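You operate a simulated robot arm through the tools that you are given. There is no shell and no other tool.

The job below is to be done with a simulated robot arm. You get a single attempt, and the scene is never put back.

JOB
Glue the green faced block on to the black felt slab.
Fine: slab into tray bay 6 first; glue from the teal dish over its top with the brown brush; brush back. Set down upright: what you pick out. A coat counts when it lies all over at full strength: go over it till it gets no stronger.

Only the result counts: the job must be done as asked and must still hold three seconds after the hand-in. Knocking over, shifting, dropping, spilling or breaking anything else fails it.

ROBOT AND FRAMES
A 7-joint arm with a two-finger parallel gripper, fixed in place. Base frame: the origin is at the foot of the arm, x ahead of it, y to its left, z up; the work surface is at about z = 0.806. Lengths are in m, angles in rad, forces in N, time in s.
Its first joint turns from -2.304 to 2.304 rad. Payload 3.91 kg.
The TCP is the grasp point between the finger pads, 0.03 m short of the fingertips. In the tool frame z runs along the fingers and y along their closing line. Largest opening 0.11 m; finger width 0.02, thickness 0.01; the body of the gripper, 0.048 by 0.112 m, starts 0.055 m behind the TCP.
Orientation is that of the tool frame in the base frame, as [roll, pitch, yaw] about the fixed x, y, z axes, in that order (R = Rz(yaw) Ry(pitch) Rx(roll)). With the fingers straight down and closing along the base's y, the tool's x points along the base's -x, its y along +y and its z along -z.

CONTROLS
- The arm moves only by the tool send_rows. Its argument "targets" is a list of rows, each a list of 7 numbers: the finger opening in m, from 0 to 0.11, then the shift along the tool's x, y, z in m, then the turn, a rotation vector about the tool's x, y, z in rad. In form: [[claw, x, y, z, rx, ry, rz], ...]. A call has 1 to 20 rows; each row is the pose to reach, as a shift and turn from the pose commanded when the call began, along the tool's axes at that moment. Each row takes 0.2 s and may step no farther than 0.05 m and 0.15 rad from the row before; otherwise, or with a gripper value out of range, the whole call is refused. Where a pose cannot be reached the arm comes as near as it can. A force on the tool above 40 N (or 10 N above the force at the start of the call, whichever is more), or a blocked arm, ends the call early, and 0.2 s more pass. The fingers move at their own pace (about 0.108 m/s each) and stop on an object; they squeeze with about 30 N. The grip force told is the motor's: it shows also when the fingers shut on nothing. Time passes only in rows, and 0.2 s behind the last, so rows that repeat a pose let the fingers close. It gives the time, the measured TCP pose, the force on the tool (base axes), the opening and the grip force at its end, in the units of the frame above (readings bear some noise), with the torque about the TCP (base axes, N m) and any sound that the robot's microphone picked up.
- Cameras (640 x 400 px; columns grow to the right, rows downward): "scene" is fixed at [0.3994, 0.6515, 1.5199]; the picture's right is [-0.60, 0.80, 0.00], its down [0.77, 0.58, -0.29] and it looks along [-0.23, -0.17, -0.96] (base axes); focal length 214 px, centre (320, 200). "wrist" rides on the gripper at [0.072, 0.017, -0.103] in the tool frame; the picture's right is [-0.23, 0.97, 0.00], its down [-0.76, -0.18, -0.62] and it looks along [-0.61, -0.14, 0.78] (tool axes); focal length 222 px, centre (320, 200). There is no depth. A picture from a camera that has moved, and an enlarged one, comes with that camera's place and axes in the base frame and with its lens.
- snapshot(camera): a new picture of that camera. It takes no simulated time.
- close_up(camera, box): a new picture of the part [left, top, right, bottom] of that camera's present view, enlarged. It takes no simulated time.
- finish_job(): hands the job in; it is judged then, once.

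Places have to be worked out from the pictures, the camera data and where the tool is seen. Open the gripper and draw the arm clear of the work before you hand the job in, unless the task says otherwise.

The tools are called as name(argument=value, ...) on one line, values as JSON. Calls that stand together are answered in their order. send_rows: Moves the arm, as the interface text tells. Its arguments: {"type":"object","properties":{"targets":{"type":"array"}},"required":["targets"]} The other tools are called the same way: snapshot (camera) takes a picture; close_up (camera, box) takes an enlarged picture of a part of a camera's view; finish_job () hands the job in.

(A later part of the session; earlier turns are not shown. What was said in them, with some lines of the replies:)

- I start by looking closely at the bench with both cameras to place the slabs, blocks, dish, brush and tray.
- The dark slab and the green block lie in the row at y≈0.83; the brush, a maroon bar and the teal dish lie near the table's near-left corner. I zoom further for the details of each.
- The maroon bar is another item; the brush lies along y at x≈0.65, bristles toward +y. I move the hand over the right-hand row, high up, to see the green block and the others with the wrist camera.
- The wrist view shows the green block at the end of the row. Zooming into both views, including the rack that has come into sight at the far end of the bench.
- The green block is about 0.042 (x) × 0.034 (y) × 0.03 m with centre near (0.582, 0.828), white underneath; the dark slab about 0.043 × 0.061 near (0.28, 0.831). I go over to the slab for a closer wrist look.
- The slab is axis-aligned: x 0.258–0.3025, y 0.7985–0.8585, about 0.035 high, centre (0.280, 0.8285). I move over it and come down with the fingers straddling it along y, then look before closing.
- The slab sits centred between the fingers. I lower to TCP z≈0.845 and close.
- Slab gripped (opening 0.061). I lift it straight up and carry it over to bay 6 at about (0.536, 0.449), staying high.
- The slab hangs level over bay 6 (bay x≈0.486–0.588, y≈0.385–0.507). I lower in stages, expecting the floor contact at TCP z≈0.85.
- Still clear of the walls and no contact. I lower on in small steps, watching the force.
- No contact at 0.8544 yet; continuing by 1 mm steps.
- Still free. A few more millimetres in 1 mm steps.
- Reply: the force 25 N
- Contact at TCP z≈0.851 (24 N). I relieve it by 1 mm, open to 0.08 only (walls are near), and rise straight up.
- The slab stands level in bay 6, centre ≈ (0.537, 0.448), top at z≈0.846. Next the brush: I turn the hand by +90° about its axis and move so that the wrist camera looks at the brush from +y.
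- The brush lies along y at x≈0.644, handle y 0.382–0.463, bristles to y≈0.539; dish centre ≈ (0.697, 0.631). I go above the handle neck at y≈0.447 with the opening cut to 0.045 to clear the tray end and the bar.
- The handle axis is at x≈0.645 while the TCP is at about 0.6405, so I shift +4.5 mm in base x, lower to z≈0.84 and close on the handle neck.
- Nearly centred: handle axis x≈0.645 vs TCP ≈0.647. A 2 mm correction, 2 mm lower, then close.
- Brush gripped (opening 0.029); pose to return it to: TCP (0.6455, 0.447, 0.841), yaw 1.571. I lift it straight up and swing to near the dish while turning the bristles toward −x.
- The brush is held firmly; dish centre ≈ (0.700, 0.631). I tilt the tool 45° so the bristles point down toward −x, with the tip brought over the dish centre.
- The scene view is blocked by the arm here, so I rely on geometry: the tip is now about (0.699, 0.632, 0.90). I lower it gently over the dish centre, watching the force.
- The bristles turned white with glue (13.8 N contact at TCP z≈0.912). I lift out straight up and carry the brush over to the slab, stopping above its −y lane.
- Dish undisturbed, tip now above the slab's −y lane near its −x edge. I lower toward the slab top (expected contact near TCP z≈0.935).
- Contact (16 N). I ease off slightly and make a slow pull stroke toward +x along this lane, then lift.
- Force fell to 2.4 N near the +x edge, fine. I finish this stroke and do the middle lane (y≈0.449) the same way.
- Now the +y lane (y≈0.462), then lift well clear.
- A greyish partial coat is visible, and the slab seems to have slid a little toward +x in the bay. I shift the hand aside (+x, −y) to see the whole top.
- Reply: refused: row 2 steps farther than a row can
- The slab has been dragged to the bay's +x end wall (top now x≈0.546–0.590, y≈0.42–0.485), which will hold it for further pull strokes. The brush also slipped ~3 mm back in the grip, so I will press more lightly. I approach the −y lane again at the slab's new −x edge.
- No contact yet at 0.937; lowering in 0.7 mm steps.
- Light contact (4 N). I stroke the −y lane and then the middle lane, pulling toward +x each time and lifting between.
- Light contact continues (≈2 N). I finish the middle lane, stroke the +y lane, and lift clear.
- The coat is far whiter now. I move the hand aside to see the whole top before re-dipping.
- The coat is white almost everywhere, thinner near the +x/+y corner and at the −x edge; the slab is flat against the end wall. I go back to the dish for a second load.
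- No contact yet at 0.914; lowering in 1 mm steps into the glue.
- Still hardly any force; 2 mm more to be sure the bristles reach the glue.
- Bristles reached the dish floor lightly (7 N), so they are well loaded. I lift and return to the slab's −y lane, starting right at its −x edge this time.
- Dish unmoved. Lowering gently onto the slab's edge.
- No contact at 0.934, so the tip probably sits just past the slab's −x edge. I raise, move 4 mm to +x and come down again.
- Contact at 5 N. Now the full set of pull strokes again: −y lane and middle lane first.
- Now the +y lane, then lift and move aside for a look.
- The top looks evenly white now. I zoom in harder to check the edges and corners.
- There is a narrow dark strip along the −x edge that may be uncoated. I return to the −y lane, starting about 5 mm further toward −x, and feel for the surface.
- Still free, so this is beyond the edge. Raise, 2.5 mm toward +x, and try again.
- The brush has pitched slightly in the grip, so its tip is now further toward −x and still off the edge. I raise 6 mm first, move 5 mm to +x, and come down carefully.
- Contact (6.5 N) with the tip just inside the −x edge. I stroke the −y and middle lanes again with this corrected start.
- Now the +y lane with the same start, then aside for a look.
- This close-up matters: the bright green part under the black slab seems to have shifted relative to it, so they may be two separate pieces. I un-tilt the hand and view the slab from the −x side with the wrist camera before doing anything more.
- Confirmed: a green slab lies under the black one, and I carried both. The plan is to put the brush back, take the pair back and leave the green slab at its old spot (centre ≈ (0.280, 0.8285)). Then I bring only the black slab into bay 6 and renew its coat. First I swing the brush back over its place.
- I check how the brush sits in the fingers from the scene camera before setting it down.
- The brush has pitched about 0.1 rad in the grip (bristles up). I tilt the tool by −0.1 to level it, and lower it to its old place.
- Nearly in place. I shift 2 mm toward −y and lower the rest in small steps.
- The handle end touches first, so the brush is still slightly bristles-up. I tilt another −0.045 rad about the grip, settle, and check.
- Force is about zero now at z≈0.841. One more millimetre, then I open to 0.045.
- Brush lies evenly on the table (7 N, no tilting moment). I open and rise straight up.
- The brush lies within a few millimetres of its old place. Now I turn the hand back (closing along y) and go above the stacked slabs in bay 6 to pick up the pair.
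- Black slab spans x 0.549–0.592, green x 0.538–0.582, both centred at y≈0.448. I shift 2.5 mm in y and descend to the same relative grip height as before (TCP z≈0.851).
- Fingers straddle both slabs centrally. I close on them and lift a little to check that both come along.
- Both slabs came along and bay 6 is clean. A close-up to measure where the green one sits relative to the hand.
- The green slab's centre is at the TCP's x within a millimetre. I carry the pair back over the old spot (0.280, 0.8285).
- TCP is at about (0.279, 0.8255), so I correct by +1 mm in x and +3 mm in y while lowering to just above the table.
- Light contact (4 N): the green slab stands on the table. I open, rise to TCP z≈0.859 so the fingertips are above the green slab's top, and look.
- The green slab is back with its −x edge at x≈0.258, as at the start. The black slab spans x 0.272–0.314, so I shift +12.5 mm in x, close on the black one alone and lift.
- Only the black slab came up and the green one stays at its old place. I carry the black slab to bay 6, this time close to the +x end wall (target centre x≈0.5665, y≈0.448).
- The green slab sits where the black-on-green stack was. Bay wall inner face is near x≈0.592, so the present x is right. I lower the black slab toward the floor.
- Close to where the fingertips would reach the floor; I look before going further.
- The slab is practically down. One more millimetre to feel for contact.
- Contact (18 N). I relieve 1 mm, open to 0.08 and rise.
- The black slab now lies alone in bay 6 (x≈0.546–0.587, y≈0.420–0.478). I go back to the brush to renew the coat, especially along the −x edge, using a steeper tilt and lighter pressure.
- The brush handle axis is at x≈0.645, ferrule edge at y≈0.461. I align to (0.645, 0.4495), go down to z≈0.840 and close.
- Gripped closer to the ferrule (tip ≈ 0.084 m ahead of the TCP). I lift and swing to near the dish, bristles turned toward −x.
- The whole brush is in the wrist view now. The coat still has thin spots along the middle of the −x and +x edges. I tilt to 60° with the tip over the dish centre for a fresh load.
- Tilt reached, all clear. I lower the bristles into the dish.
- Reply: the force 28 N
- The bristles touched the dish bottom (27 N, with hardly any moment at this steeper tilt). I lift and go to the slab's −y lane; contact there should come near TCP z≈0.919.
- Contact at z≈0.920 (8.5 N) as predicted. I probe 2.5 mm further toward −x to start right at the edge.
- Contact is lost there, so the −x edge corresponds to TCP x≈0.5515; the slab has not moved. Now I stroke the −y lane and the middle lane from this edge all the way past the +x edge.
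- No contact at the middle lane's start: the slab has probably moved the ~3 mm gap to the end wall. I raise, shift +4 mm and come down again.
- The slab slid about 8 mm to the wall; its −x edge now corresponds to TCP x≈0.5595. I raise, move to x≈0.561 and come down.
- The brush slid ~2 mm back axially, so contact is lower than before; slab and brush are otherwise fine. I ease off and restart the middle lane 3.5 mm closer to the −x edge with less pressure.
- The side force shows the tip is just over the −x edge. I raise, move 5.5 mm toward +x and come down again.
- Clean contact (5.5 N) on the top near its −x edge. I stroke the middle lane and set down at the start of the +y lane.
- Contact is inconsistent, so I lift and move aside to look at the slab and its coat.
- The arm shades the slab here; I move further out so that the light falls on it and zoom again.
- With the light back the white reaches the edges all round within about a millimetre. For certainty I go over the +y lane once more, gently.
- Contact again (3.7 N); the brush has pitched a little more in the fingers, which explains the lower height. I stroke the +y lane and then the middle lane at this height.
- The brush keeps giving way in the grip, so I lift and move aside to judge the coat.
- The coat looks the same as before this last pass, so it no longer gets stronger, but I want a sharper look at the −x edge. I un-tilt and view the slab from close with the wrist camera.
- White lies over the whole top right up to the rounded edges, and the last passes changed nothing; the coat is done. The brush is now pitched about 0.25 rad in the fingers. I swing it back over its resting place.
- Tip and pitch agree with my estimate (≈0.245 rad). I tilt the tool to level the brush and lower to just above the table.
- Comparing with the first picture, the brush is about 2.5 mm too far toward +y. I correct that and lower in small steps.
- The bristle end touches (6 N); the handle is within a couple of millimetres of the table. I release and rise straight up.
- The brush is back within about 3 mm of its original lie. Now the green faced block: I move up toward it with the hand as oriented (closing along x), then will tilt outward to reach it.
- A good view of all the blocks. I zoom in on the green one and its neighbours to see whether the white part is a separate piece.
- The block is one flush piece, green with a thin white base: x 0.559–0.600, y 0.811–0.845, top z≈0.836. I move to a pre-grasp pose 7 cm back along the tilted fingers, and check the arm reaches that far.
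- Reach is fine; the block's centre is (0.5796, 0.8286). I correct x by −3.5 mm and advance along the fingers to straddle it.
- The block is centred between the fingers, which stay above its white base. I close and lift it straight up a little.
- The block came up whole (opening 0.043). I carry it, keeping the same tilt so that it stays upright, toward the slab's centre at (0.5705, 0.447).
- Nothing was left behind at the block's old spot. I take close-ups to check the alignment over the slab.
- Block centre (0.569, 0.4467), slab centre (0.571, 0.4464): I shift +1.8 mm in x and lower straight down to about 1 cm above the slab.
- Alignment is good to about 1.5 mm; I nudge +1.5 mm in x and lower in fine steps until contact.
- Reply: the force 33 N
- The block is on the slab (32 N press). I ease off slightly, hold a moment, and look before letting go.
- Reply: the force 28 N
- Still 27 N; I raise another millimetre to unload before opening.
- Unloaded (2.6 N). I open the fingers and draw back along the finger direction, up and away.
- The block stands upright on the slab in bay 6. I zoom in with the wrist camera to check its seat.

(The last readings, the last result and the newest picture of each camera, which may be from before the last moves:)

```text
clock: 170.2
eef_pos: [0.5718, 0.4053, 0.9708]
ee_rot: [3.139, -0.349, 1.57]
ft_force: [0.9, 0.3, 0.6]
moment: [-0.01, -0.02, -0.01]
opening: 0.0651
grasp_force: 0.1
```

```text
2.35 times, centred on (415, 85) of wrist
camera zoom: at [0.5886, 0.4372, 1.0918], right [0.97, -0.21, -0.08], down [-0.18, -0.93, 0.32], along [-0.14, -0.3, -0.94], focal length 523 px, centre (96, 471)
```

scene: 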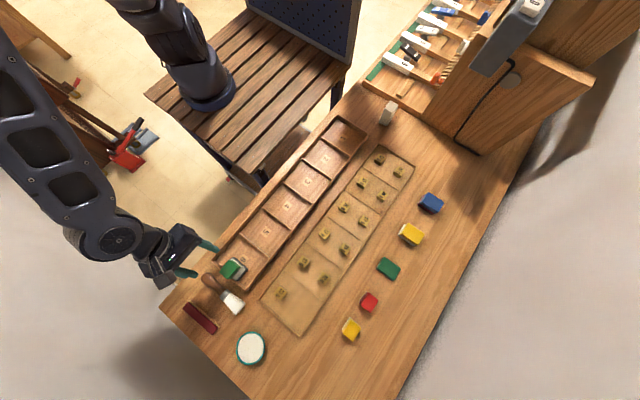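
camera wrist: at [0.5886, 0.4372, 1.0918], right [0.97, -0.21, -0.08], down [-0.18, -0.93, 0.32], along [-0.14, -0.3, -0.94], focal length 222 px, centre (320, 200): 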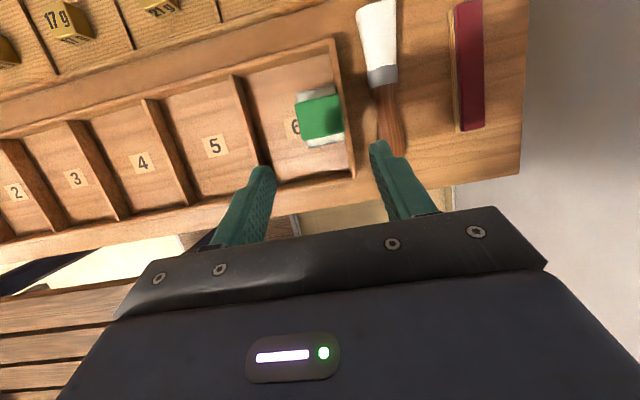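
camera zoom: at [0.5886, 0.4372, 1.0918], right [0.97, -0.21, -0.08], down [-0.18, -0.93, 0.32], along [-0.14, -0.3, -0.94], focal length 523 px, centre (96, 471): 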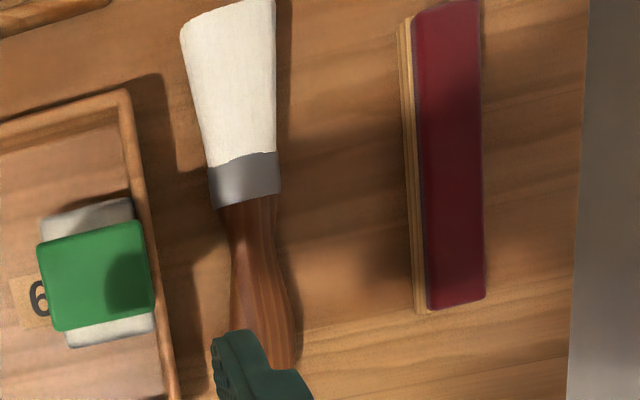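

Block centre (0.572, 0.446) sits on slab centre (0.571, 0.4465), upright. Now I check that the green slab stands at its old place, and the rest of the bench.

close_up(camera="scene", box=[360, 245, 424, 285])

close_up(camera="scene", box=[150, 250, 390, 400])

close_up(camera="scene", box=[310, 170, 470, 270])

```text
10.00 times, centred on (392, 265) of scene
camera zoom: at [0.3994, 0.6515, 1.5199], right [-0.6, 0.8, 0.0], down [0.77, 0.58, -0.29], along [-0.23, -0.17, -0.96], focal length 2145 px, centre (-400, -450)
```

zoom: 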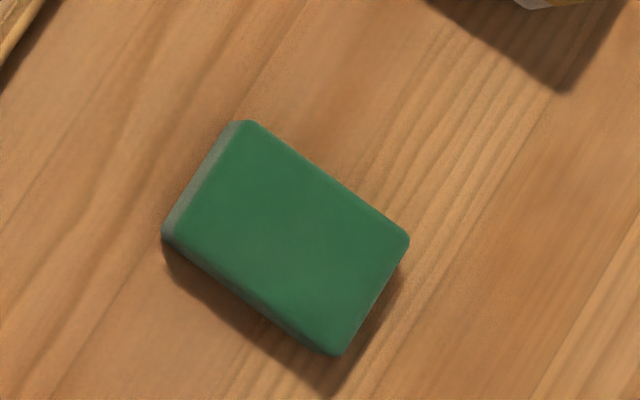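

```text
2.67 times, centred on (270, 325) of scene
camera zoom: at [0.3994, 0.6515, 1.5199], right [-0.6, 0.8, 0.0], down [0.77, 0.58, -0.29], along [-0.23, -0.17, -0.96], focal length 572 px, centre (453, -133)
```

zoom: 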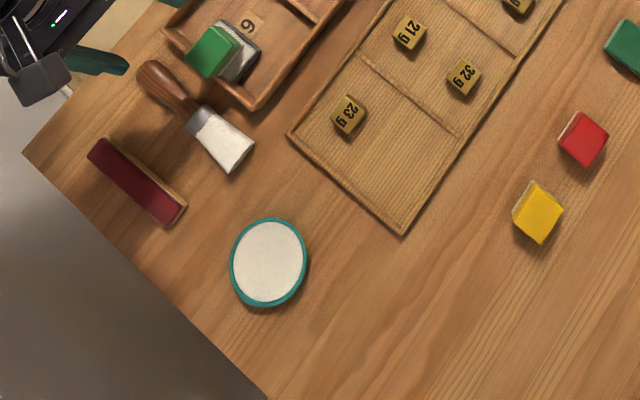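

```text
4.00 times, centred on (390, 220) of scene
camera zoom: at [0.3994, 0.6515, 1.5199], right [-0.6, 0.8, 0.0], down [0.77, 0.58, -0.29], along [-0.23, -0.17, -0.96], focal length 858 px, centre (40, 120)
```

zoom: 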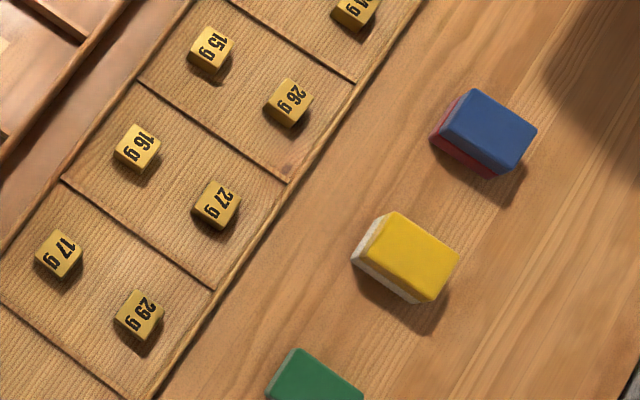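

Everything else is where it was: dish, bar, weights and the other blocks; the green slab is within about 2 mm of its old place and the brush within 3 mm. I open the gripper fully and draw the arm up and clear.

send_rows(targets=[[0.08, 0.0137, 0, -0.0376, 0, 0, 0], [0.1, 0.0274, 0, -0.0752, 0, 0, 0], [0.11, 0.0411, 0, -0.1127, 0, 0, 0], [0.11, 0.0549, 0, -0.1503, 0, 0, 0], [0.11, 0.0686, 0, -0.1879, 0, 0, 0], [0.11, 0.0686, 0, -0.1879, 0, 0, 0], [0.11, 0.0686, 0, -0.1879, 0, 0, 0]])

snapshot(camera="scene")

close_up(camera="scene", box=[205, 235, 277, 283])

```text
clock: 171.8
eef_pos: [0.5737, 0.4046, 1.1696]
ee_rot: [-3.141, -0.349, 1.57]
ft_force: [-0.6, 0.0, 0.5]
moment: [-0.01, 0.01, 0.03]
opening: 0.1101
grasp_force: 0.0
```

```text
taken
```

scene: 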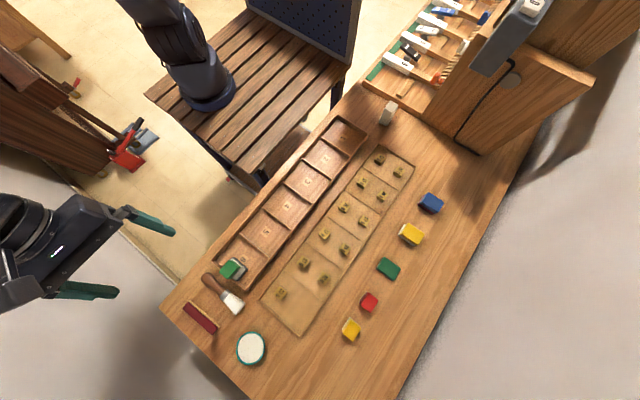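

```text
8.33 times, centred on (241, 259) of scene
camera zoom: at [0.3994, 0.6515, 1.5199], right [-0.6, 0.8, 0.0], down [0.77, 0.58, -0.29], along [-0.23, -0.17, -0.96], focal length 1787 px, centre (978, -292)
```

zoom: 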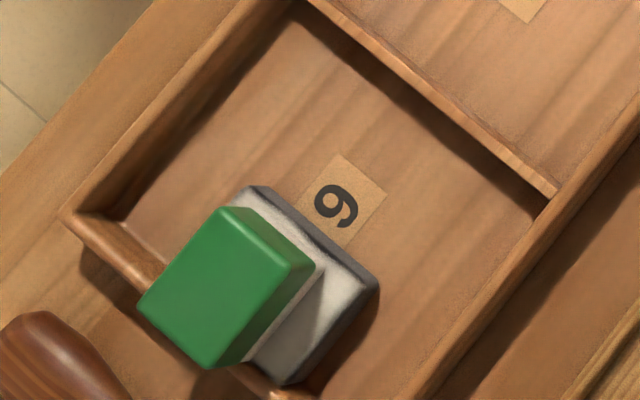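

The green faced block stands upright on the coated black slab in bay 6. The brush is back, the gripper is open, the arm is clear and nothing is moving, so I hand the job in.

finish_job()

```text
The job is handed in.
```

The job is handed in: the green faced block stands upright, glued to the black felt slab in bay 6. On the way I moved one thing I should not have, the green slab.

- **Slabs:** the black slab was lying loose on a green slab, and my first grip carried both into bay 6. I only saw this after the first rounds of gluing. I took the pair back, left the green slab at its old place, and brought the black one alone to bay 6. The green slab ended about 2 mm from where it started.
- **Glue:** most of the coat went on while the black slab was still on top of the green one in the bay. I went over it again once it lay alone in bay 6, and the last passes made it look no stronger. White covers the whole top, apart from a dark line of 1–2 mm along parts of the edge. I took that for the slab's rounded edge but could not confirm it.
- **Slab position:** the brush strokes slid the slab against the bay's far end wall, so it is in bay 6 but not in the middle.
- **Block:** it is centred on the slab to about 1 mm.
- **Brush:** it lies about 3 mm from its original place, with glue still on the bristles.
- **Everything else:** the dish, bar, weights and other blocks look unmoved in the last pictures. The gripper is open and the arm is clear of the work.
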